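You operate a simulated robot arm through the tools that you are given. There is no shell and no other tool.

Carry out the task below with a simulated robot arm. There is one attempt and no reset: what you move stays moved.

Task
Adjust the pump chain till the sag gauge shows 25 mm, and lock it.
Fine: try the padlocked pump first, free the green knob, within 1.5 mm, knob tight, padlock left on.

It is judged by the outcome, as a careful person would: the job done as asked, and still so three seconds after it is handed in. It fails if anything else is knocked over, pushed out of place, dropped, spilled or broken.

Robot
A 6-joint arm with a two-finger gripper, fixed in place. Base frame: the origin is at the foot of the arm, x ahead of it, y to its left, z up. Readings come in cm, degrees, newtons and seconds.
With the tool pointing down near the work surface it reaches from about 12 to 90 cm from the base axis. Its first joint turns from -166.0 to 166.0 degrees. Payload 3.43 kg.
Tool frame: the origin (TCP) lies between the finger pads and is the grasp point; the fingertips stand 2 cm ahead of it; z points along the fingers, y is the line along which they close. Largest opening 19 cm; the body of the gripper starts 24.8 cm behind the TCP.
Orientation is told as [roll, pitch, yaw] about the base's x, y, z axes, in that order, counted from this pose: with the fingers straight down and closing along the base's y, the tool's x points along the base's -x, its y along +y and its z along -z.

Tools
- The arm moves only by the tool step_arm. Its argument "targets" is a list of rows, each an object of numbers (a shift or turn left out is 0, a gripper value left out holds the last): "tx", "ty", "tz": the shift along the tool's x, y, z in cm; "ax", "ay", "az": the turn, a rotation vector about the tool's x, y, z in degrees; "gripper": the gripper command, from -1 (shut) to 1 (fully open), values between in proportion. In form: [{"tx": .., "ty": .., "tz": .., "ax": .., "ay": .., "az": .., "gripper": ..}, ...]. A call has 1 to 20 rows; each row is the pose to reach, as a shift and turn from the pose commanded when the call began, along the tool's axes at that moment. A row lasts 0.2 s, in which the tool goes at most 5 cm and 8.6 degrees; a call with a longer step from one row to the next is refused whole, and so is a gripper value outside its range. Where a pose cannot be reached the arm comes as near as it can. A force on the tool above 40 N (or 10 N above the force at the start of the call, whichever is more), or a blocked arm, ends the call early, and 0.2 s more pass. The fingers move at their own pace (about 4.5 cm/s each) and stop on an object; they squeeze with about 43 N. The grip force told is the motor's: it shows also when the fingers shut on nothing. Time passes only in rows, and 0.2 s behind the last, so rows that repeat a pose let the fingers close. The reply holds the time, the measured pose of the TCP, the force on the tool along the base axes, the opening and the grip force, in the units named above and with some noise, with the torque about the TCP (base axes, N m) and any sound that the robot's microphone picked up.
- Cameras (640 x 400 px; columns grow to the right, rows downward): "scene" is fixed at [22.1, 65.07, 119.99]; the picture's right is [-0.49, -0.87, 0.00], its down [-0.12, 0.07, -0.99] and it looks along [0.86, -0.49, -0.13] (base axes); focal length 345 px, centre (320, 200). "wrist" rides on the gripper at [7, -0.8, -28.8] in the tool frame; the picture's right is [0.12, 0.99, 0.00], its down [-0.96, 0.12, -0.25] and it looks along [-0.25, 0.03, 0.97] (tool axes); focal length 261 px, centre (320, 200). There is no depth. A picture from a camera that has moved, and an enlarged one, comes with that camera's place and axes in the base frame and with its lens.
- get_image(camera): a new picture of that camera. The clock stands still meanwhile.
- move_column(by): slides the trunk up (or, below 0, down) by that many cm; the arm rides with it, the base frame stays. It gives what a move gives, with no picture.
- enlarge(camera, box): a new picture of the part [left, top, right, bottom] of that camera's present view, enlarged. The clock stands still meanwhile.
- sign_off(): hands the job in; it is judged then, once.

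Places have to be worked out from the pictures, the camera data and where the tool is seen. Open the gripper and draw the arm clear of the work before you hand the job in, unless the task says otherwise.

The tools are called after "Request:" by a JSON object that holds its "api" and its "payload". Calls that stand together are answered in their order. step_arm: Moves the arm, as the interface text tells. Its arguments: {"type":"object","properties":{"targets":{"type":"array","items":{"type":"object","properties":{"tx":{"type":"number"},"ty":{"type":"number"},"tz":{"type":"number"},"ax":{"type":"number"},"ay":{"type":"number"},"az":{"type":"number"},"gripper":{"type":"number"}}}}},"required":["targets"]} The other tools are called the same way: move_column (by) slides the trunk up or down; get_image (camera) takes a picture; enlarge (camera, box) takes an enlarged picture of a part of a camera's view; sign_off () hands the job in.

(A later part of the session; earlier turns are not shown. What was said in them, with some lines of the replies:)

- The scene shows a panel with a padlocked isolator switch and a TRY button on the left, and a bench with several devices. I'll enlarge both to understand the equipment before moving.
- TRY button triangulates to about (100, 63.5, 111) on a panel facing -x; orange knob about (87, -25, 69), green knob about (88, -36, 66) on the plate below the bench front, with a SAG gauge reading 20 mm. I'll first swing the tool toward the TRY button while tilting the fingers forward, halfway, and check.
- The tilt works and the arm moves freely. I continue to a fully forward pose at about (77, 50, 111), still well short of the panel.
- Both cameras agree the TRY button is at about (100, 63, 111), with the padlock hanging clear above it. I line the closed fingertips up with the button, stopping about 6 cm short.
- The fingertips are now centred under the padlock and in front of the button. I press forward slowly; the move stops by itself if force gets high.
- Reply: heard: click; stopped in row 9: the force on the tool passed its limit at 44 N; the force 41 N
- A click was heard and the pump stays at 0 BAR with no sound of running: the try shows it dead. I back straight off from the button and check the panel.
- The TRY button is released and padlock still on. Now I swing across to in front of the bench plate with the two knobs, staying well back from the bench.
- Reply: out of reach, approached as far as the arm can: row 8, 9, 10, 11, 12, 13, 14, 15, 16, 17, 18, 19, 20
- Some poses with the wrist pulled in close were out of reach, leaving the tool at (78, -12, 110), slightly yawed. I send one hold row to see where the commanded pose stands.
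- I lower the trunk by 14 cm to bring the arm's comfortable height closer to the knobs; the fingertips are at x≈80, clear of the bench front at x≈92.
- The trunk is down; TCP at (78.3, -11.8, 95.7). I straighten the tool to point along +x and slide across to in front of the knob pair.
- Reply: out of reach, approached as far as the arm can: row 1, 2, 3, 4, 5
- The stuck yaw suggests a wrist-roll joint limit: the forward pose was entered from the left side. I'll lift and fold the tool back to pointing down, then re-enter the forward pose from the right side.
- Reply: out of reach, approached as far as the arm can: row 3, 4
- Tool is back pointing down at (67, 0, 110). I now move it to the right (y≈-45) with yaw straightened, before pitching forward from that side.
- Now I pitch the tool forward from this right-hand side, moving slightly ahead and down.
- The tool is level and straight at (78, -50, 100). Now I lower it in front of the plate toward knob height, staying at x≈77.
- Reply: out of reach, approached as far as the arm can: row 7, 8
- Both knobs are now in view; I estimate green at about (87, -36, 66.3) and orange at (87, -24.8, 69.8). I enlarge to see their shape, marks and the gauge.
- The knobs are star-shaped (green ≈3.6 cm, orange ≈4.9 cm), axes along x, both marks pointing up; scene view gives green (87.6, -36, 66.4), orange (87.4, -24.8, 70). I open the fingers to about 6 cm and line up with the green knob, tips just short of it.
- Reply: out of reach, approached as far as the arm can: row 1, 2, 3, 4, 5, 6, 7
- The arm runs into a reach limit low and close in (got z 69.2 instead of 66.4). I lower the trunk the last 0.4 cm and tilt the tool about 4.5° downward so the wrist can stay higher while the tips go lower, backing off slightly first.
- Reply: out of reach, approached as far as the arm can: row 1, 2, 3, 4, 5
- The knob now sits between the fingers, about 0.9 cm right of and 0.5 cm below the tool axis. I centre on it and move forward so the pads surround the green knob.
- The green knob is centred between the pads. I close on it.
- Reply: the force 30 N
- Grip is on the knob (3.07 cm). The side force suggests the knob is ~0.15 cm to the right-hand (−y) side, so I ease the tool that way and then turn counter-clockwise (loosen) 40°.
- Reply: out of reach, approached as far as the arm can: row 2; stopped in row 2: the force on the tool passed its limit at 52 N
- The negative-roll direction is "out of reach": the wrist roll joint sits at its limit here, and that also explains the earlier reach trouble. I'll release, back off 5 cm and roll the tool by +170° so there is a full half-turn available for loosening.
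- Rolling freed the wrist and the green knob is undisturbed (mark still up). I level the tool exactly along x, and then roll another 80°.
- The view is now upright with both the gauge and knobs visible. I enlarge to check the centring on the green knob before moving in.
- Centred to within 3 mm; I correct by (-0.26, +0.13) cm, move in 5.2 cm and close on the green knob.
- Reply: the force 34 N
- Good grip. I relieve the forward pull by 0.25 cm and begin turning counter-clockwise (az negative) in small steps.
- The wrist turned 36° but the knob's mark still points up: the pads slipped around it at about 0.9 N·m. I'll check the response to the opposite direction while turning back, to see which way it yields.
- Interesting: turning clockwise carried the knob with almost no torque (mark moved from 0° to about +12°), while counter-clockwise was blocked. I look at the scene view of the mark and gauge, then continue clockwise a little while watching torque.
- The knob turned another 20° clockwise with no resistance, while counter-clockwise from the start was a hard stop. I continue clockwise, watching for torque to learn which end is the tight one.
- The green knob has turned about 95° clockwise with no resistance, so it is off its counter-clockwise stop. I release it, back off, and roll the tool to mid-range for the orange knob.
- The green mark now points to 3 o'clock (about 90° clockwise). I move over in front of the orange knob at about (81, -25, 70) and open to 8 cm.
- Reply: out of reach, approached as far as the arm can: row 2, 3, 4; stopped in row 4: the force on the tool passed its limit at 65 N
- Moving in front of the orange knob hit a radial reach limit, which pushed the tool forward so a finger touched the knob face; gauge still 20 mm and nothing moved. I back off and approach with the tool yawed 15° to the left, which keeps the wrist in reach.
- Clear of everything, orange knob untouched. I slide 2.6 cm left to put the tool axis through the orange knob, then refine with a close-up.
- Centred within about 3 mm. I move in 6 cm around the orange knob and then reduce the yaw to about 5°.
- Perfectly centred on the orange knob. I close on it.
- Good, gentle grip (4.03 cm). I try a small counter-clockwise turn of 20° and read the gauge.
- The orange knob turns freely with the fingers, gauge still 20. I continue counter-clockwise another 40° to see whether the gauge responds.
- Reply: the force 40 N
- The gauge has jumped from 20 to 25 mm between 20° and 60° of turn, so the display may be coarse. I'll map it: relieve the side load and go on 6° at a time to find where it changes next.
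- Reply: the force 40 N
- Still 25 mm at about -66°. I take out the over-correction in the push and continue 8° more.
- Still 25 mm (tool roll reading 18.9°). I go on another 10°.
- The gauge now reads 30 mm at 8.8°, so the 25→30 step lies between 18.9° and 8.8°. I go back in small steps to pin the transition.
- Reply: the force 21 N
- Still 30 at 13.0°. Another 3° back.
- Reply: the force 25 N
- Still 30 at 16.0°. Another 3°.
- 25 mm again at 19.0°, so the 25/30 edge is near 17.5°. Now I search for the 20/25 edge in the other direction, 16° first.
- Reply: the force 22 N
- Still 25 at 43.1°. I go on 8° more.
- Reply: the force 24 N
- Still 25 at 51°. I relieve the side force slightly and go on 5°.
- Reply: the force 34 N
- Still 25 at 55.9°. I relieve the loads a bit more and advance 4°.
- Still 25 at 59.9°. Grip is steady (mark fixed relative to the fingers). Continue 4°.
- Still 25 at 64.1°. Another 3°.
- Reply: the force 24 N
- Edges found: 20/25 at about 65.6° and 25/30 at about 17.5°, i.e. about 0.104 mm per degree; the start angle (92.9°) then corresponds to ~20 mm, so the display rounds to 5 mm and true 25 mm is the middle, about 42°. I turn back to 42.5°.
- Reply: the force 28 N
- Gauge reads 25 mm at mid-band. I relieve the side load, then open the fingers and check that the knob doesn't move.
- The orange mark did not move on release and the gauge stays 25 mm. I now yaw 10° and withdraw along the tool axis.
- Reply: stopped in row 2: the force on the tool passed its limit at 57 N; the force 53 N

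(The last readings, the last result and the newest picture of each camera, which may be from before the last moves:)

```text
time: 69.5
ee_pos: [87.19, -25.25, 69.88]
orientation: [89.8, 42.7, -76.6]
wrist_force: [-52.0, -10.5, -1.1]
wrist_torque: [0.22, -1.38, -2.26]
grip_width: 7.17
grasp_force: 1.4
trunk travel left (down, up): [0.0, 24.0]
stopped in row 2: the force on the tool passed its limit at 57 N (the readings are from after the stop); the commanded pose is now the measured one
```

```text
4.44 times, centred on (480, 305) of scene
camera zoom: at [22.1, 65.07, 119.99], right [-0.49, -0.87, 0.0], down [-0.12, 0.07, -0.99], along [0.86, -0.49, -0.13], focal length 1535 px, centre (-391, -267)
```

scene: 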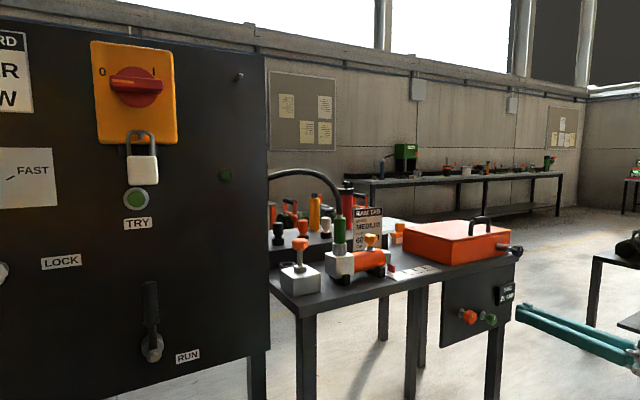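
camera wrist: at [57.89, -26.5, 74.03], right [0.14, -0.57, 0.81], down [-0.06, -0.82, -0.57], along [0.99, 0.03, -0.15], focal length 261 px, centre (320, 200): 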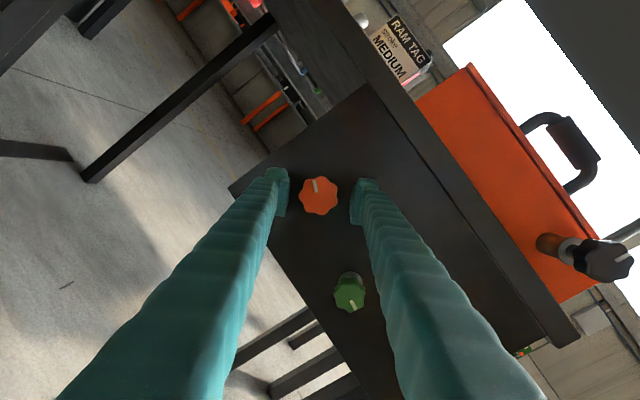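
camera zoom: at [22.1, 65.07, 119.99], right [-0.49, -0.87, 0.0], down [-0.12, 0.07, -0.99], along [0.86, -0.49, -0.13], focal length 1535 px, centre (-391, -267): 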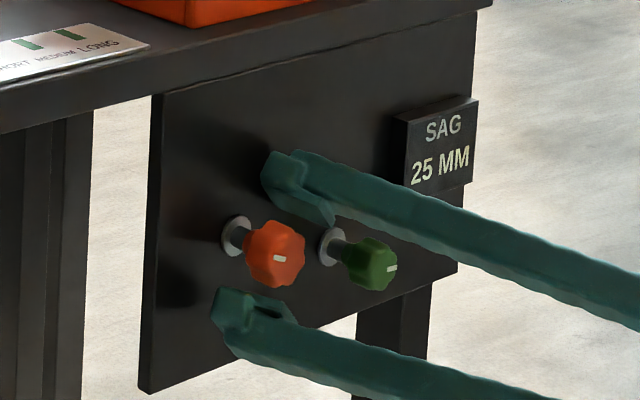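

The yawing fingertip touched the fixed plate and the move stopped; orange mark and gauge (25) are unchanged. I now withdraw straight back along the tool axis.

Request:
{"api": "step_arm", "payload": {"targets": [{"tz": -0.8, "gripper": -0.26}, {"tz": -2}, {"tz": -3.5}, {"tz": -5}, {"tz": -6.2}]}}

Request:
{"api": "get_image", "payload": {"camera": "wrist"}}

Request:
{"api": "enlarge", "payload": {"camera": "scene", "box": [430, 260, 530, 350]}}

```text
time: 70.7
ee_pos: [81.28, -26.26, 69.88]
orientation: [89.9, 42.6, -76.2]
wrist_force: [0.5, 0.7, 0.5]
wrist_torque: [0.01, 0.02, 0.01]
grip_width: 7.05
grasp_force: 0.1
trunk travel left (down, up): [0.0, 24.0]
```

```text
taken
camera wrist: at [52.08, -27.8, 74.05], right [0.14, -0.57, 0.81], down [-0.05, -0.82, -0.57], along [0.99, 0.04, -0.15], focal length 261 px, centre (320, 200)
```

wrist: 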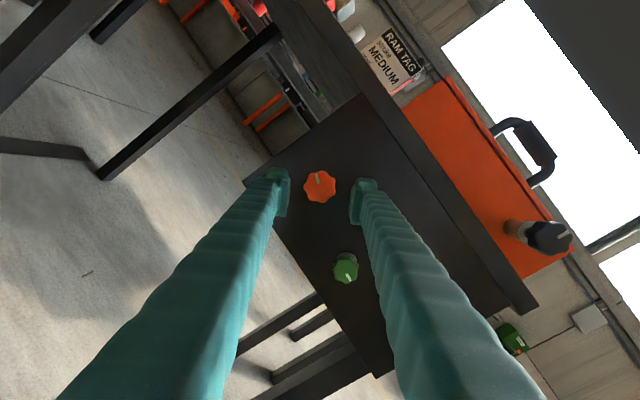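

```text
4.44 times, centred on (480, 305) of scene
camera zoom: at [22.1, 65.07, 119.99], right [-0.49, -0.87, 0.0], down [-0.12, 0.07, -0.99], along [0.86, -0.49, -0.13], focal length 1535 px, centre (-391, -267)
```

zoom: 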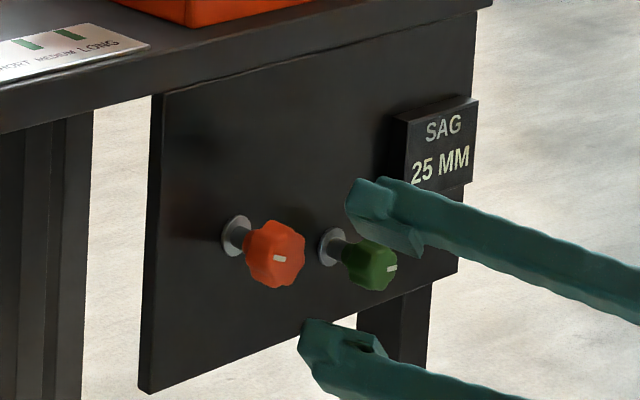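

Withdrawn cleanly; gauge 25, orange mark steady. Now back to the green knob: I slide across to in front of it, then straighten yaw and roll the tool upright.

Request:
{"api": "step_arm", "payload": {"targets": [{"tx": -3.1, "ty": 1.3, "tz": -0.7, "gripper": -0.37}, {"tx": -6.2, "ty": 2.6, "tz": -1.4}, {"tx": -9.27, "ty": 3.91, "tz": -2.12}, {"tx": -9.27, "ty": 3.91, "tz": -2.12, "ax": -4.6, "ay": -5.1}, {"tx": -9.27, "ty": 3.91, "tz": -2.12, "ax": -9.3, "ay": -10.2}]}}

Request:
{"api": "step_arm", "payload": {"targets": [{"az": 8}, {"az": 16}, {"az": 24}, {"az": 32}, {"az": 40}, {"az": 47.5}]}}

Request:
{"api": "get_image", "payload": {"camera": "wrist"}}

Request:
{"api": "enlarge", "payload": {"camera": "wrist", "box": [270, 150, 370, 230]}}

```text
time: 71.9
ee_pos: [81.55, -36.16, 66.45]
orientation: [89.7, 42.4, -90.3]
wrist_force: [0.5, -0.6, 0.0]
wrist_torque: [-0.01, -0.04, 0.08]
grip_width: 5.97
grasp_force: 0.0
trunk travel left (down, up): [0.0, 24.0]
```

```text
time: 73.3
ee_pos: [81.66, -36.2, 66.49]
orientation: [-31.5, 89.7, 148.4]
wrist_force: [-0.6, -0.8, 0.0]
wrist_torque: [0.01, 0.02, -0.01]
grip_width: 5.96
grasp_force: 0.0
trunk travel left (down, up): [0.0, 24.0]
```

```text
taken
camera wrist: at [52.85, -35.48, 73.58], right [0.0, -0.99, 0.12], down [-0.25, -0.11, -0.96], along [0.97, -0.03, -0.25], focal length 261 px, centre (320, 200)
```

wrist: 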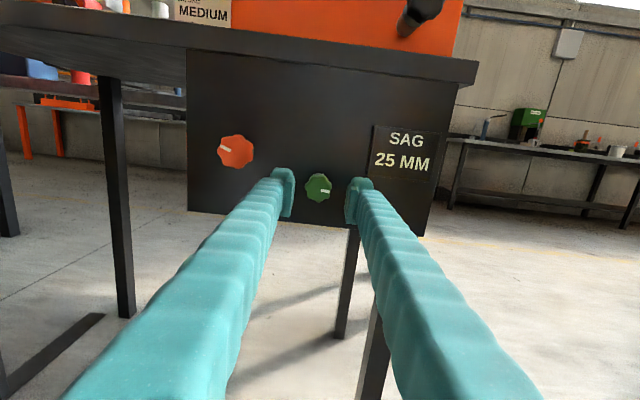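

```text
5.00 times, centred on (320, 190) of wrist
camera zoom: at [52.85, -35.48, 73.58], right [0.0, -0.99, 0.12], down [-0.25, -0.11, -0.96], along [0.97, -0.03, -0.25], focal length 1303 px, centre (320, 250)
```

zoom: 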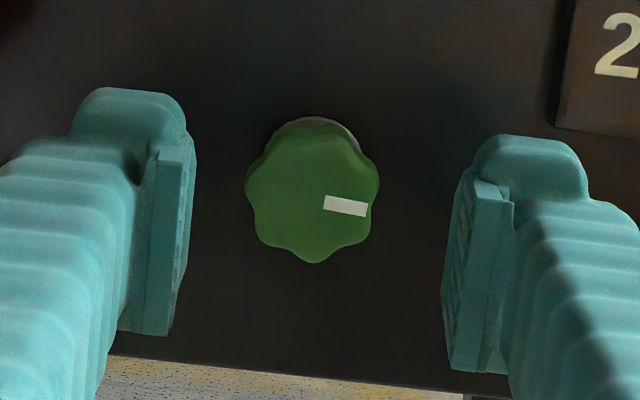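

The orange mark points to about 9-10 o'clock, gauge 25. The green knob is centred within 2 mm; I move in and close on it.

Request:
{"api": "step_arm", "payload": {"targets": [{"tx": -0.1, "ty": -0.15, "tz": 1, "gripper": -0.37}, {"tx": -0.1, "ty": -0.15, "tz": 2.5}, {"tx": -0.1, "ty": -0.15, "tz": 4}, {"tx": -0.1, "ty": -0.15, "tz": 5.2}, {"tx": -0.1, "ty": -0.15, "tz": 5.9}, {"tx": -0.1, "ty": -0.15, "tz": 5.9, "gripper": -1}, {"tx": -0.1, "ty": -0.15, "tz": 5.9}, {"tx": -0.1, "ty": -0.15, "tz": 5.9}, {"tx": -0.1, "ty": -0.15, "tz": 5.9}]}}

Request:
{"api": "enlarge", "payload": {"camera": "wrist", "box": [270, 150, 370, 230]}}

Request:
{"api": "enlarge", "payload": {"camera": "scene", "box": [430, 260, 530, 350]}}

```text
time: 75.3
ee_pos: [87.62, -35.86, 66.41]
orientation: [-6.2, 89.7, 173.9]
wrist_force: [-4.3, 7.4, -2.2]
wrist_torque: [0.01, -0.06, -0.24]
grip_width: 3.03
grasp_force: 45.4
trunk travel left (down, up): [0.0, 24.0]
```

```text
5.00 times, centred on (320, 190) of wrist
camera zoom: at [58.79, -35.28, 73.46], right [0.0, -0.99, 0.12], down [-0.25, -0.12, -0.96], along [0.97, -0.03, -0.25], focal length 1303 px, centre (320, 250)
```

zoom: 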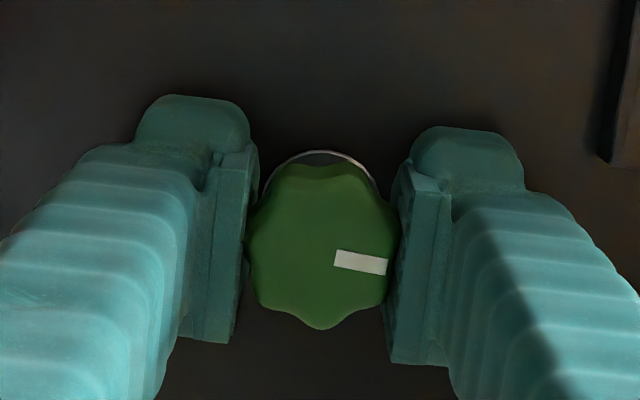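

```text
4.44 times, centred on (480, 305) of scene
camera zoom: at [22.1, 65.07, 119.99], right [-0.49, -0.87, 0.0], down [-0.12, 0.07, -0.99], along [0.86, -0.49, -0.13], focal length 1535 px, centre (-391, -267)
```

zoom: 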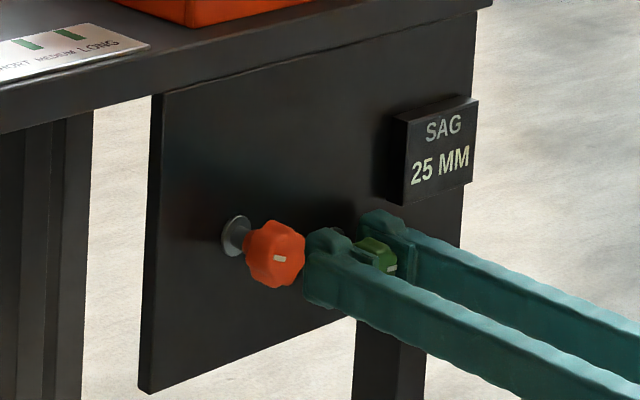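

Firm grip on green (mark at ~92°). I turn it back counter-clockwise toward its stop, which was the locked position, in steady steps.

Request:
{"api": "step_arm", "payload": {"targets": [{"az": -6, "ty": -0.05, "gripper": -1}, {"az": -12, "ty": -0.05}, {"az": -18, "ty": -0.05}, {"az": -24, "ty": -0.05}, {"az": -30, "ty": -0.05}, {"az": -36, "ty": -0.05}, {"az": -42, "ty": -0.05}, {"az": -48, "ty": -0.05}, {"az": -54, "ty": -0.05}, {"az": -60, "ty": -0.05}]}}

Request:
{"api": "enlarge", "payload": {"camera": "wrist", "box": [270, 150, 370, 230]}}

Request:
{"api": "enlarge", "payload": {"camera": "scene", "box": [430, 260, 530, 350]}}

```text
time: 77.5
ee_pos: [87.54, -36.12, 66.41]
orientation: [89.8, 29.9, -90.1]
wrist_force: [23.8, -12.0, 9.8]
wrist_torque: [0.03, 0.07, -0.17]
grip_width: 3.02
grasp_force: 44.8
trunk travel left (down, up): [0.0, 24.0]
```

```text
5.00 times, centred on (320, 190) of wrist
camera zoom: at [58.76, -29.66, 69.23], right [0.0, -0.39, 0.92], down [-0.25, -0.89, -0.38], along [0.97, -0.23, -0.1], focal length 1303 px, centre (320, 250)
```

zoom: 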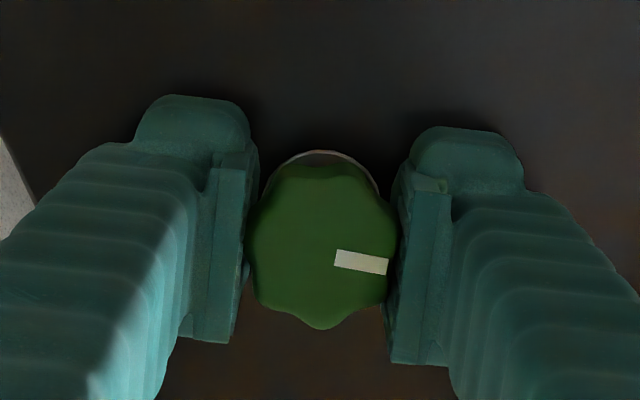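

```text
4.44 times, centred on (480, 305) of scene
camera zoom: at [22.1, 65.07, 119.99], right [-0.49, -0.87, 0.0], down [-0.12, 0.07, -0.99], along [0.86, -0.49, -0.13], focal length 1535 px, centre (-391, -267)
```

zoom: 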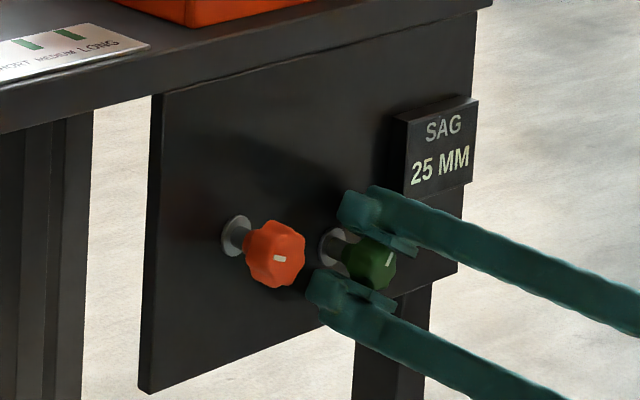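

Turning freely with near-zero torque; mark now at about 1 o'clock. I relieve the side load and continue to the stop, watching torque.

Request:
{"api": "step_arm", "payload": {"targets": [{"tx": -0.05, "ty": 0.1, "tz": 0.17, "gripper": -1}, {"tx": -0.05, "ty": 0.1, "tz": 0.17, "az": -5}, {"tx": -0.05, "ty": 0.1, "tz": 0.17, "az": -10}, {"tx": -0.05, "ty": 0.1, "tz": 0.17, "az": -15}, {"tx": -0.05, "ty": 0.1, "tz": 0.17, "az": -20}, {"tx": -0.05, "ty": 0.1, "tz": 0.17, "az": -25}, {"tx": -0.05, "ty": 0.1, "tz": 0.17, "az": -28}]}}

Request:
{"api": "enlarge", "payload": {"camera": "wrist", "box": [270, 150, 370, 230]}}

```text
time: 79.1
ee_pos: [87.47, -36.11, 66.45]
orientation: [89.9, 2.0, -90.0]
wrist_force: [-36.4, 2.8, 12.5]
wrist_torque: [0.07, -0.18, 0.06]
grip_width: 3.02
grasp_force: 44.9
trunk travel left (down, up): [0.0, 24.0]
```

```text
5.00 times, centred on (320, 190) of wrist
camera zoom: at [58.76, -29.16, 65.93], right [0.0, 0.09, 1.0], down [-0.25, -0.97, 0.08], along [0.97, -0.25, 0.02], focal length 1303 px, centre (320, 250)
```

zoom: 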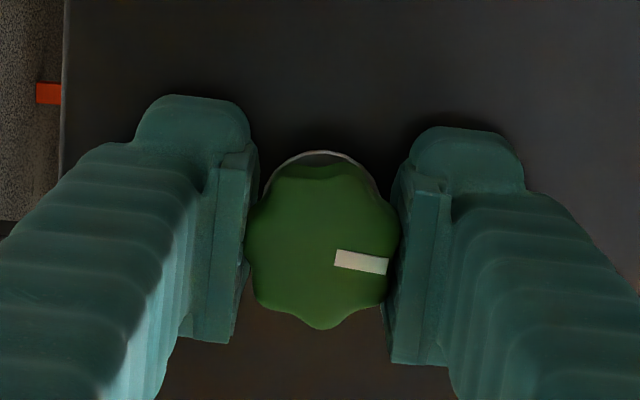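

Mark is at about +4°, still low torque. I ease the push by 0.1 cm and turn the last few degrees into the stop.

Request:
{"api": "step_arm", "payload": {"targets": [{"tz": -0.1, "gripper": -1}, {"tz": -0.1, "az": -2}, {"tz": -0.1, "az": -4}, {"tz": -0.1, "az": -6}, {"tz": -0.1, "az": -8}]}}

Request:
{"api": "enlarge", "payload": {"camera": "wrist", "box": [270, 150, 370, 230]}}

Request:
{"api": "enlarge", "payload": {"camera": "scene", "box": [430, 260, 530, 350]}}

```text
time: 80.3
ee_pos: [87.57, -36.22, 66.7]
orientation: [89.8, -6.0, -90.1]
wrist_force: [-9.9, -6.4, 11.9]
wrist_torque: [1.1, -0.01, -0.01]
grip_width: 3.05
grasp_force: 45.0
trunk travel left (down, up): [0.0, 24.0]
```

```text
5.00 times, centred on (320, 190) of wrist
camera zoom: at [58.78, -29.31, 64.96], right [0.0, 0.22, 0.97], down [-0.25, -0.94, 0.22], along [0.97, -0.24, 0.05], focal length 1303 px, centre (320, 250)
```

zoom: 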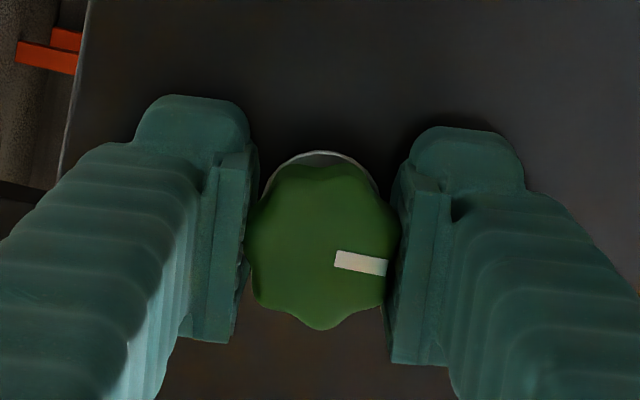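

```text
4.44 times, centred on (480, 305) of scene
camera zoom: at [22.1, 65.07, 119.99], right [-0.49, -0.87, 0.0], down [-0.12, 0.07, -0.99], along [0.86, -0.49, -0.13], focal length 1535 px, centre (-391, -267)
```

zoom: 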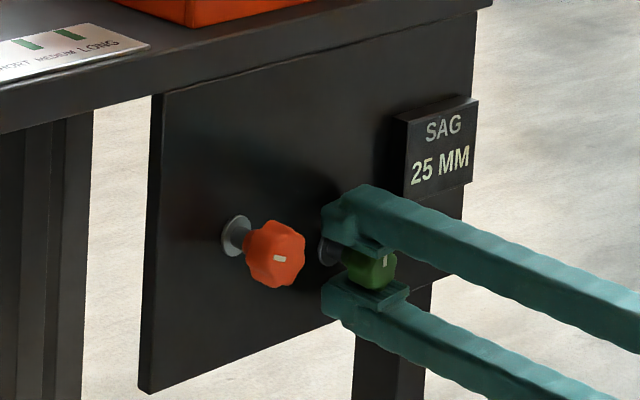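

The knob is back at its stop with about 1.1 N·m on it and the mark straight up; gauge still 25 mm and the orange mark unmoved. I release and back straight off.

Request:
{"api": "step_arm", "payload": {"targets": [{"gripper": -0.7}, {"gripper": -0.37}, {"gripper": -0.37}, {"gripper": -0.37}]}}

Request:
{"api": "enlarge", "payload": {"camera": "wrist", "box": [270, 150, 370, 230]}}

Request:
{"api": "enlarge", "payload": {"camera": "scene", "box": [430, 260, 530, 350]}}

```text
time: 81.3
ee_pos: [87.56, -35.97, 66.43]
orientation: [89.9, -6.0, -89.9]
wrist_force: [0.7, 0.2, 0.7]
wrist_torque: [0.0, -0.04, -0.01]
grip_width: 5.97
grasp_force: 0.2
trunk travel left (down, up): [0.0, 24.0]
```

```text
5.00 times, centred on (320, 190) of wrist
camera zoom: at [58.79, -29.27, 64.9], right [0.0, 0.22, 0.98], down [-0.25, -0.94, 0.22], along [0.97, -0.24, 0.05], focal length 1303 px, centre (320, 250)
```

zoom: 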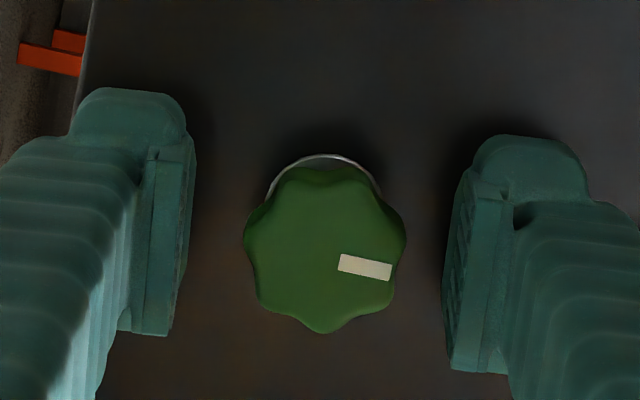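

```text
4.44 times, centred on (480, 305) of scene
camera zoom: at [22.1, 65.07, 119.99], right [-0.49, -0.87, 0.0], down [-0.12, 0.07, -0.99], along [0.86, -0.49, -0.13], focal length 1535 px, centre (-391, -267)
```

zoom: 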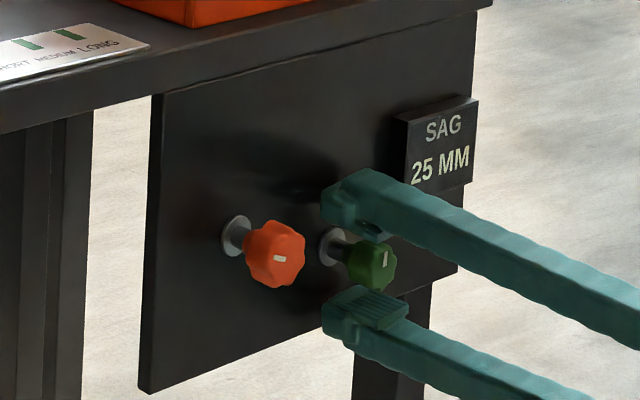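

Green mark is straight up at the stop after release, gauge 25. I withdraw, and then I'll do a very light check that the orange adjuster is really held by the lock.

Request:
{"api": "step_arm", "payload": {"targets": [{"tz": -1.5, "gripper": -0.37}, {"tz": -3}, {"tz": -4.5}, {"tz": -6}, {"tz": -6, "az": 8}, {"tz": -6, "az": 16}, {"tz": -6, "az": 24}, {"tz": -6, "az": 32}, {"tz": -6, "az": 40}, {"tz": -6, "az": 48}, {"tz": -6, "az": 56}, {"tz": -6, "az": 64}, {"tz": -6, "az": 72}, {"tz": -6, "az": 80}, {"tz": -6, "az": 88}, {"tz": -6, "az": 96}]}}

Request:
{"api": "get_image", "payload": {"camera": "wrist"}}

Request:
{"api": "get_image", "payload": {"camera": "scene"}}

```text
time: 84.7
ee_pos: [81.57, -36.13, 66.46]
orientation: [-33.8, 89.6, 146.2]
wrist_force: [0.5, -0.7, -0.3]
wrist_torque: [0.0, -0.01, 0.01]
grip_width: 5.98
grasp_force: 0.0
trunk travel left (down, up): [0.0, 24.0]
```

```text
taken
camera wrist: at [52.81, -35.4, 73.51], right [0.0, -0.99, 0.12], down [-0.25, -0.11, -0.96], along [0.97, -0.03, -0.25], focal length 261 px, centre (320, 200)
```

wrist: 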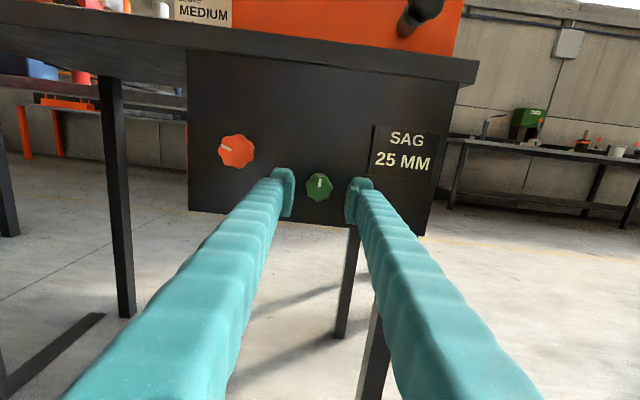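

```text
taken
```

scene: 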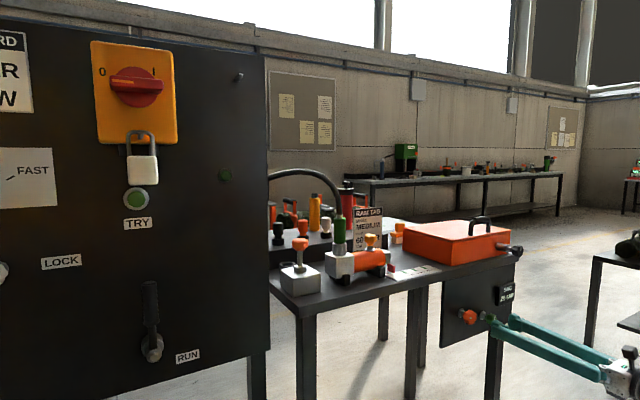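

All is in order. For the light lock check I approach the orange knob by the same yawed path as before.

Request:
{"api": "step_arm", "payload": {"targets": [{"ty": -1, "tz": -0.1, "ax": 5, "gripper": -0.16}, {"tx": 1.2, "ty": -3.5, "tz": -0.2, "ax": 10}, {"tx": 2.4, "ty": -6.5, "tz": -0.4, "ax": 15}, {"tx": 3.4, "ty": -9.58, "tz": -0.45, "ax": 15}, {"tx": 3.4, "ty": -9.58, "tz": -0.45, "ax": 15}]}}

Request:
{"api": "enlarge", "payload": {"camera": "wrist", "box": [260, 140, 380, 230]}}

```text
time: 85.9
ee_pos: [81.15, -26.5, 69.8]
orientation: [-20.2, 89.8, 174.7]
wrist_force: [0.3, 0.6, 0.4]
wrist_torque: [-0.01, -0.01, -0.01]
grip_width: 7.96
grasp_force: 0.0
trunk travel left (down, up): [0.0, 24.0]
```

```text
4.44 times, centred on (320, 185) of wrist
camera zoom: at [53.12, -33.25, 76.95], right [0.26, -0.96, 0.12], down [-0.21, -0.18, -0.96], along [0.94, 0.22, -0.25], focal length 1158 px, centre (320, 267)
```

zoom: 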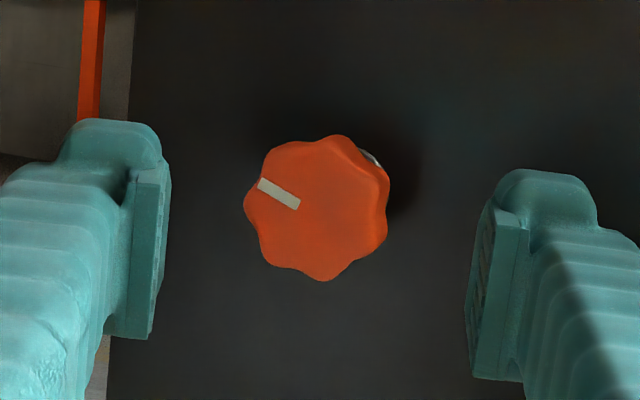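

The orange knob's mark is where I left it. I move in around it and straighten to 5° yaw, as before.

Request:
{"api": "step_arm", "payload": {"targets": [{"ty": -0.1, "tz": 1.5, "gripper": -0.16}, {"ty": -0.1, "tz": 3}, {"ty": -0.1, "tz": 4.5}, {"ty": -0.1, "tz": 5.9}, {"ty": -0.1, "tz": 5.9, "ax": -5}, {"ty": -0.1, "tz": 5.9, "ax": -10}, {"ty": -0.1, "tz": 6.2, "ax": -10}]}}

Request:
{"api": "enlarge", "payload": {"camera": "wrist", "box": [260, 140, 380, 230]}}

```text
time: 87.5
ee_pos: [87.06, -24.76, 69.86]
orientation: [-8.8, 89.8, 176.0]
wrist_force: [-0.6, 0.5, 0.4]
wrist_torque: [0.01, 0.03, -0.01]
grip_width: 8.0
grasp_force: 0.0
trunk travel left (down, up): [0.0, 24.0]
```

```text
4.44 times, centred on (320, 185) of wrist
camera zoom: at [58.35, -26.59, 76.94], right [0.09, -0.99, 0.12], down [-0.24, -0.14, -0.96], along [0.97, 0.05, -0.25], focal length 1158 px, centre (320, 267)
```

zoom: 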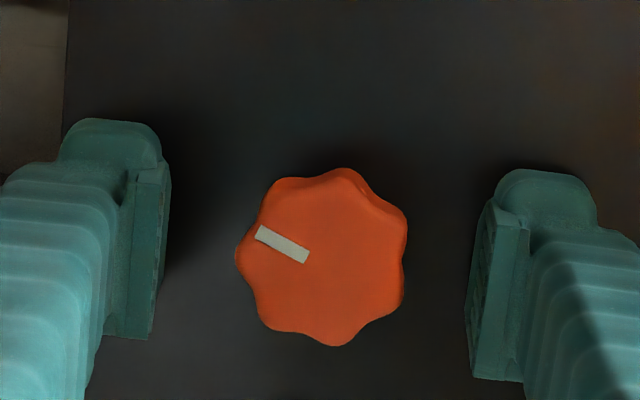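

Centred. I close gently on the orange knob and check that the mark does not shift.

Request:
{"api": "step_arm", "payload": {"targets": [{"tz": 0.3, "ty": 0.05, "gripper": -1}, {"tz": 0.3, "ty": 0.05}, {"tz": 0.3, "ty": 0.05}, {"tz": 0.3, "ty": 0.05}, {"tz": 0.3, "ty": 0.05}]}}

Request:
{"api": "enlarge", "payload": {"camera": "wrist", "box": [260, 140, 380, 230]}}

```text
time: 88.7
ee_pos: [87.36, -24.87, 69.82]
orientation: [-8.6, 89.8, 176.3]
wrist_force: [6.8, -3.1, 1.8]
wrist_torque: [0.01, 0.05, -0.8]
grip_width: 3.99
grasp_force: 45.2
trunk travel left (down, up): [0.0, 24.0]
```

```text
4.44 times, centred on (320, 185) of wrist
camera zoom: at [58.69, -26.66, 76.92], right [0.09, -0.99, 0.12], down [-0.24, -0.14, -0.96], along [0.97, 0.05, -0.25], focal length 1158 px, centre (320, 267)
```

zoom: 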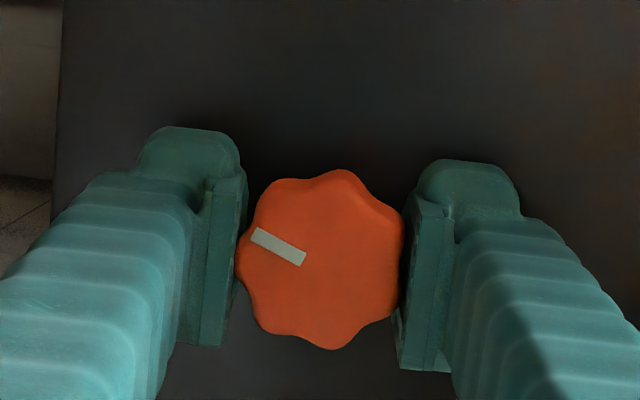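

The mark stayed put. A light test turn of 4° clockwise, reading torque.

Request:
{"api": "step_arm", "payload": {"targets": [{"az": 2, "gripper": -1}, {"az": 4}]}}

Request:
{"api": "enlarge", "payload": {"camera": "wrist", "box": [260, 140, 380, 230]}}

```text
time: 89.3
ee_pos: [87.38, -24.8, 69.89]
orientation: [-87.1, 86.0, 97.9]
wrist_force: [7.9, -4.2, 3.0]
wrist_torque: [-1.03, -0.21, -0.81]
grip_width: 3.98
grasp_force: 44.7
trunk travel left (down, up): [0.0, 24.0]
```

```text
4.44 times, centred on (320, 185) of wrist
camera zoom: at [58.71, -27.14, 76.96], right [0.09, -0.99, 0.05], down [-0.25, -0.07, -0.97], along [0.97, 0.07, -0.25], focal length 1158 px, centre (320, 267)
```

zoom: 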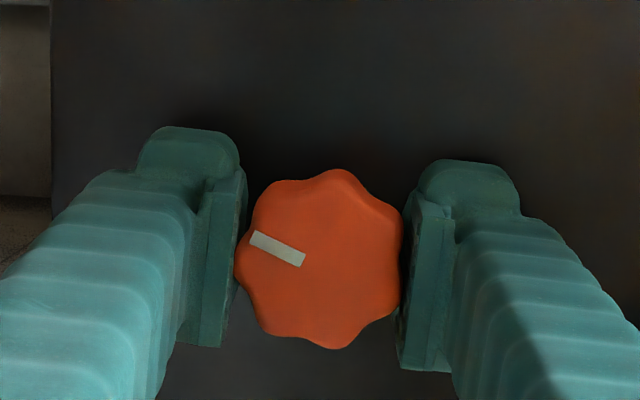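

Torque rises to 1.0 N·m within 4°: the orange adjuster is now firmly locked, confirming the green knob is tight. I undo the test turn, release and check.

Request:
{"api": "step_arm", "payload": {"targets": [{"az": -2, "gripper": -1}, {"az": -4}, {"az": -4, "gripper": -0.6}, {"az": -4, "gripper": -0.16}, {"az": -4}, {"az": -4}]}}

Request:
{"api": "enlarge", "payload": {"camera": "wrist", "box": [260, 140, 380, 230]}}

Request:
{"api": "enlarge", "payload": {"camera": "scene", "box": [430, 260, 530, 350]}}

```text
time: 90.7
ee_pos: [87.44, -24.82, 69.83]
orientation: [-9.1, 89.8, 175.9]
wrist_force: [0.5, 0.0, -0.1]
wrist_torque: [-0.04, 0.01, -0.01]
grip_width: 7.99
grasp_force: 0.0
trunk travel left (down, up): [0.0, 24.0]
```

```text
4.44 times, centred on (320, 185) of wrist
camera zoom: at [58.67, -26.6, 76.9], right [0.09, -0.99, 0.12], down [-0.24, -0.14, -0.96], along [0.97, 0.06, -0.25], focal length 1158 px, centre (320, 267)
```

zoom: 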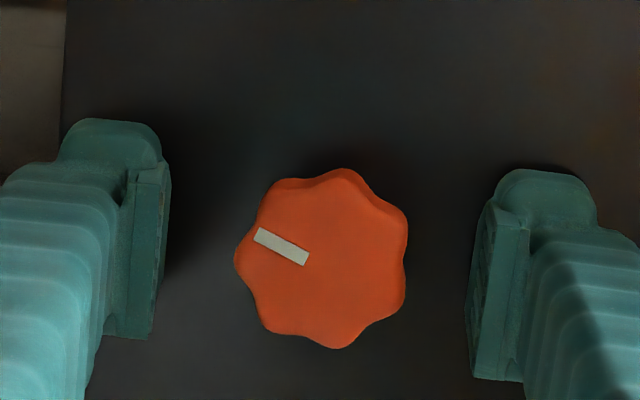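

```text
4.44 times, centred on (480, 305) of scene
camera zoom: at [22.1, 65.07, 119.99], right [-0.49, -0.87, 0.0], down [-0.12, 0.07, -0.99], along [0.86, -0.49, -0.13], focal length 1535 px, centre (-391, -267)
```

zoom: 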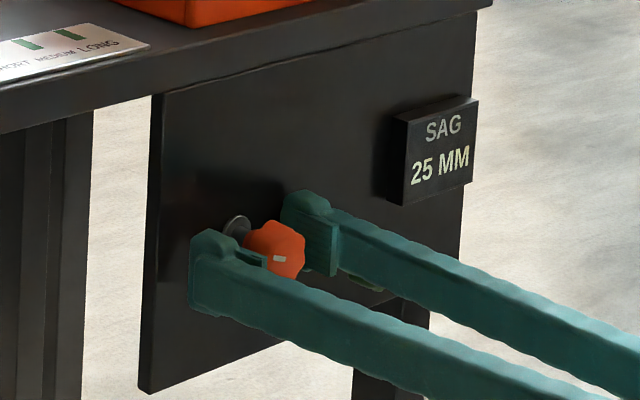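

The orange mark is unchanged and gauge reads 25. I pull back a little, yaw, and withdraw along the tool axis.

Request:
{"api": "step_arm", "payload": {"targets": [{"tz": -0.9, "gripper": -0.16}, {"tz": -0.9, "ax": 5}, {"tz": -0.9, "ax": 10}, {"ty": 0.26, "tz": -2.4, "ax": 10}, {"ty": 0.52, "tz": -3.9, "ax": 10}, {"ty": 0.78, "tz": -5.3, "ax": 10}, {"ty": 0.96, "tz": -6.3, "ax": 10}]}}

Request:
{"api": "get_image", "payload": {"camera": "wrist"}}

```text
time: 92.3
ee_pos: [81.21, -26.36, 69.89]
orientation: [-19.8, 89.8, 175.3]
wrist_force: [-0.2, 0.3, 0.6]
wrist_torque: [-0.01, 0.03, -0.02]
grip_width: 7.97
grasp_force: 0.1
trunk travel left (down, up): [0.0, 24.0]
```

```text
taken
camera wrist: at [53.16, -33.06, 76.96], right [0.26, -0.96, 0.12], down [-0.21, -0.18, -0.96], along [0.94, 0.22, -0.25], focal length 261 px, centre (320, 200)
```

wrist: 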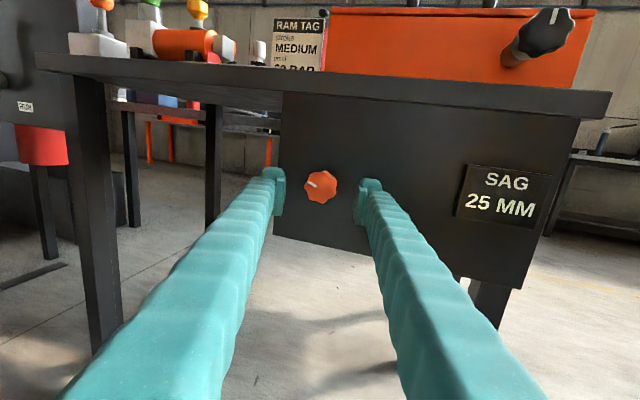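

Clear of the knobs. I move the arm well away to the right and up, with the gripper open.

Request:
{"api": "step_arm", "payload": {"targets": [{"tz": -1.5, "ty": 1.5, "gripper": -0.16}, {"tz": -3, "ty": 5, "tx": 1.5}, {"tz": -4.5, "ty": 9, "tx": 3.5}, {"tz": -6, "ty": 13, "tx": 6}, {"tz": -7.2, "ty": 17, "tx": 9}, {"tz": -8.2, "ty": 20.5, "tx": 12, "gripper": 0.2}, {"tz": -8.2, "ty": 20.5, "tx": 12}]}}

Request:
{"api": "get_image", "payload": {"camera": "scene"}}

Request:
{"api": "enlarge", "payload": {"camera": "scene", "box": [430, 260, 530, 350]}}

Request:
{"api": "enlarge", "payload": {"camera": "scene", "box": [80, 30, 280, 240]}}

Request:
{"api": "get_image", "payload": {"camera": "wrist"}}

```text
refused: row 5 steps farther than a row can; nothing moved
```

```text
taken
```

scene: 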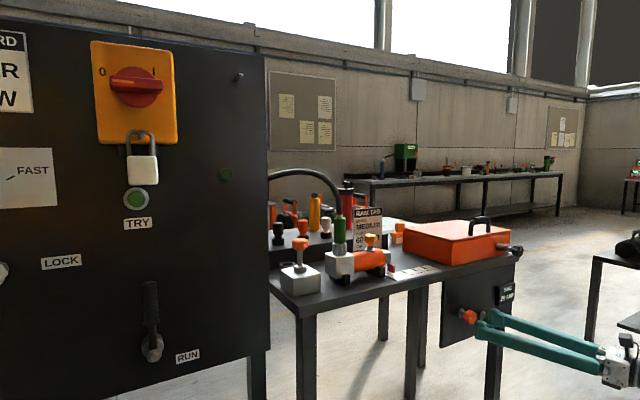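

```text
4.44 times, centred on (480, 305) of scene
camera zoom: at [22.1, 65.07, 119.99], right [-0.49, -0.87, 0.0], down [-0.12, 0.07, -0.99], along [0.86, -0.49, -0.13], focal length 1535 px, centre (-391, -267)
```

zoom: 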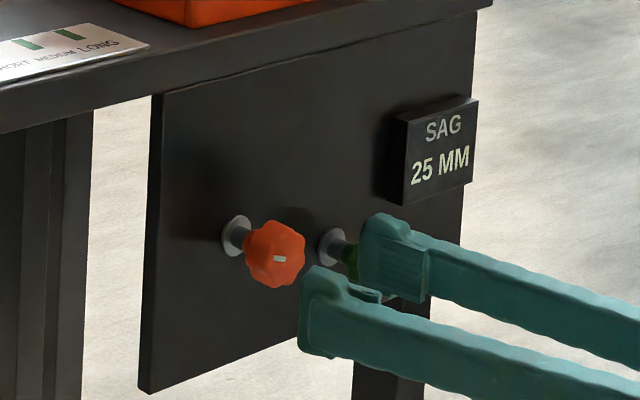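

```text
1.90 times, centred on (180, 135) of scene
camera zoom: at [22.1, 65.07, 119.99], right [-0.49, -0.87, 0.0], down [-0.12, 0.07, -0.99], along [0.86, -0.49, -0.13], focal length 658 px, centre (587, 324)
```

zoom: 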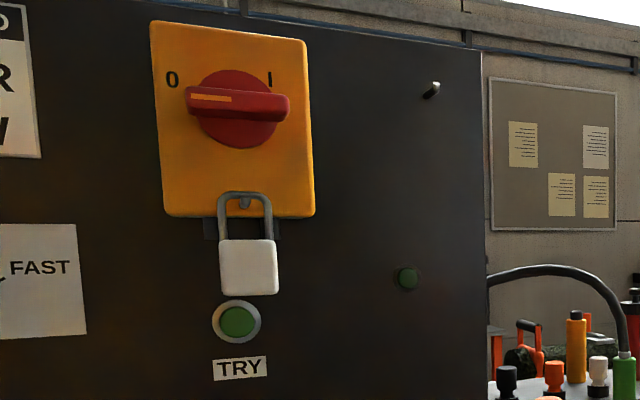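

```text
taken
camera wrist: at [53.16, -33.06, 76.96], right [0.26, -0.96, 0.12], down [-0.21, -0.18, -0.96], along [0.94, 0.22, -0.25], focal length 261 px, centre (320, 200)
```

wrist: 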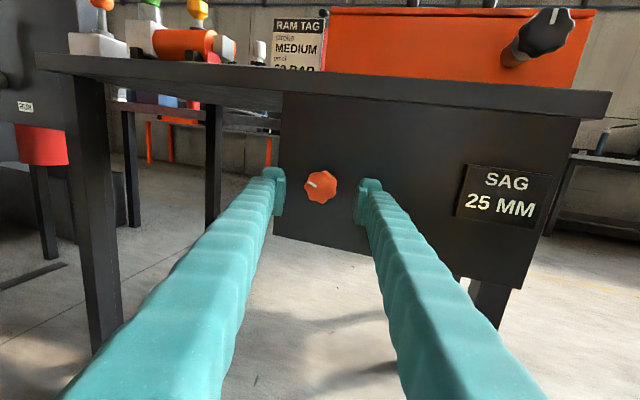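

One row was just too long and nothing moved. I repeat the retreat with smaller steps.

Request:
{"api": "step_arm", "payload": {"targets": [{"tz": -1.5, "ty": 1.5, "gripper": -0.16}, {"tz": -3, "ty": 4.5, "tx": 1}, {"tz": -4.2, "ty": 7.5, "tx": 2.5}, {"tz": -5.4, "ty": 10.5, "tx": 4.5}, {"tz": -6.4, "ty": 13.5, "tx": 6.5}, {"tz": -7.2, "ty": 16.5, "tx": 8.5}, {"tz": -8, "ty": 19, "tx": 10.5}, {"tz": -8.2, "ty": 20.5, "tx": 12, "gripper": 0.2}, {"tz": -8.2, "ty": 20.5, "tx": 12}]}}

Request:
{"api": "get_image", "payload": {"camera": "scene"}}

Request:
{"api": "enlarge", "payload": {"camera": "scene", "box": [430, 260, 530, 350]}}

Request:
{"api": "get_image", "payload": {"camera": "wrist"}}

```text
time: 94.3
ee_pos: [78.67, -48.26, 81.84]
orientation: [-24.8, 89.8, 170.1]
wrist_force: [0.4, 0.0, 0.3]
wrist_torque: [0.0, -0.04, -0.03]
grip_width: 11.38
grasp_force: 0.0
trunk travel left (down, up): [0.0, 24.0]
```

```text
taken
```

scene: 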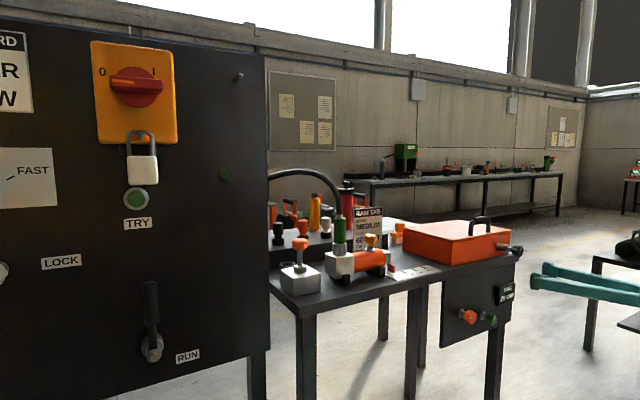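

```text
4.44 times, centred on (480, 305) of scene
camera zoom: at [22.1, 65.07, 119.99], right [-0.49, -0.87, 0.0], down [-0.12, 0.07, -0.99], along [0.86, -0.49, -0.13], focal length 1535 px, centre (-391, -267)
```

zoom: 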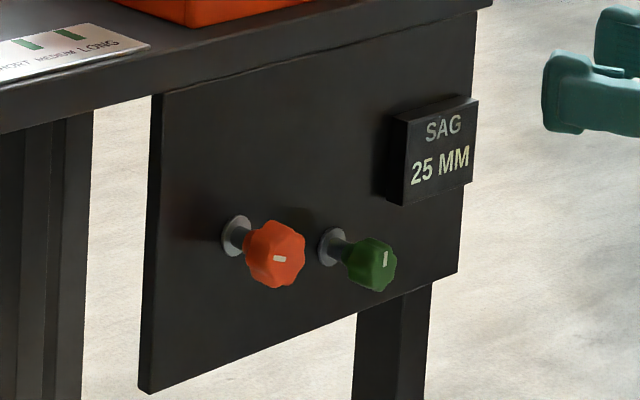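

```text
taken
camera wrist: at [50.67, -54.97, 88.93], right [0.26, -0.96, 0.12], down [-0.21, -0.17, -0.96], along [0.94, 0.22, -0.25], focal length 261 px, centre (320, 200)
```

wrist: 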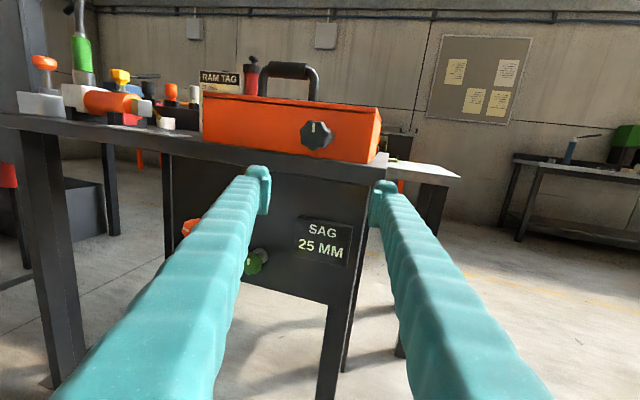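

Green mark up (locked), gauge 25 mm, padlock on. I draw the arm a little further away and open the gripper before handing in.

Request:
{"api": "step_arm", "payload": {"targets": [{"tz": -1, "ty": 3, "tx": 2, "gripper": 0.2}, {"tz": -2, "ty": 6, "tx": 4}, {"tz": -3, "ty": 9, "tx": 6}, {"tz": -4, "ty": 12, "tx": 8, "gripper": 0.5}, {"tz": -4, "ty": 12, "tx": 8}, {"tz": -4, "ty": 12, "tx": 8}]}}

Request:
{"api": "get_image", "payload": {"camera": "scene"}}

Request:
{"api": "enlarge", "payload": {"camera": "scene", "box": [430, 260, 530, 350]}}

```text
time: 95.7
ee_pos: [78.01, -60.87, 89.81]
orientation: [-24.9, 89.8, 170.1]
wrist_force: [-0.3, 0.3, -0.2]
wrist_torque: [0.0, -0.01, -0.03]
grip_width: 14.26
grasp_force: 0.2
trunk travel left (down, up): [0.0, 24.0]
```

```text
taken
```

scene: 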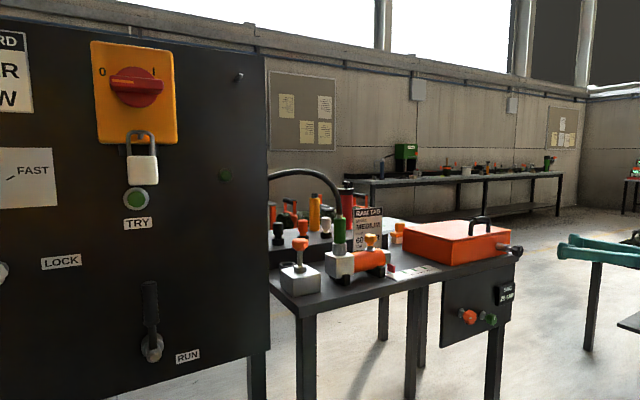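

```text
4.44 times, centred on (480, 305) of scene
camera zoom: at [22.1, 65.07, 119.99], right [-0.49, -0.87, 0.0], down [-0.12, 0.07, -0.99], along [0.86, -0.49, -0.13], focal length 1535 px, centre (-391, -267)
```

zoom: 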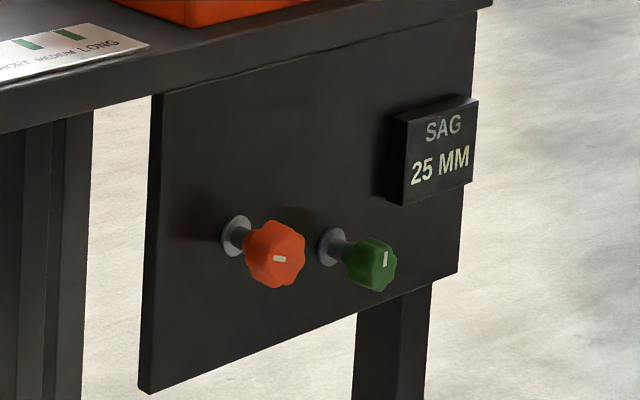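

The gauge shows 25 mm, the green knob is back tight at its stop and holds the adjuster, the pump was tried, and the padlock is still on. The arm is clear with the gripper open, so I hand the job in.

Request:
{"api": "sign_off", "payload": {}}

```text
The job is handed in.
```

The sag gauge reads 25 mm, the green knob is tight, and the padlock is still on the pump switch. The job is handed in.

- **Pump try:** I pressed the TRY button before touching anything else. It clicked, the pump stayed at 0 bar and nothing ran.
- **Sag setting:** The gauge only shows steps of 5 mm. I found the knob positions where it changed from 20 to 25 and from 25 to 30, and set the orange knob midway between them. By my estimate that is within the 1.5 mm you asked for, assuming the gauge rounds to the nearest 5. The knob's start position fits that.
- **Lock:** The green knob frees clockwise and tightens counter-clockwise, the reverse of usual. After tightening it, I gave the orange knob a light turn and it held firm.
- **Contact:** One finger touched the face of the orange knob, and later a fingertip touched the fixed plate. Nothing moved and the gauge reading did not change.
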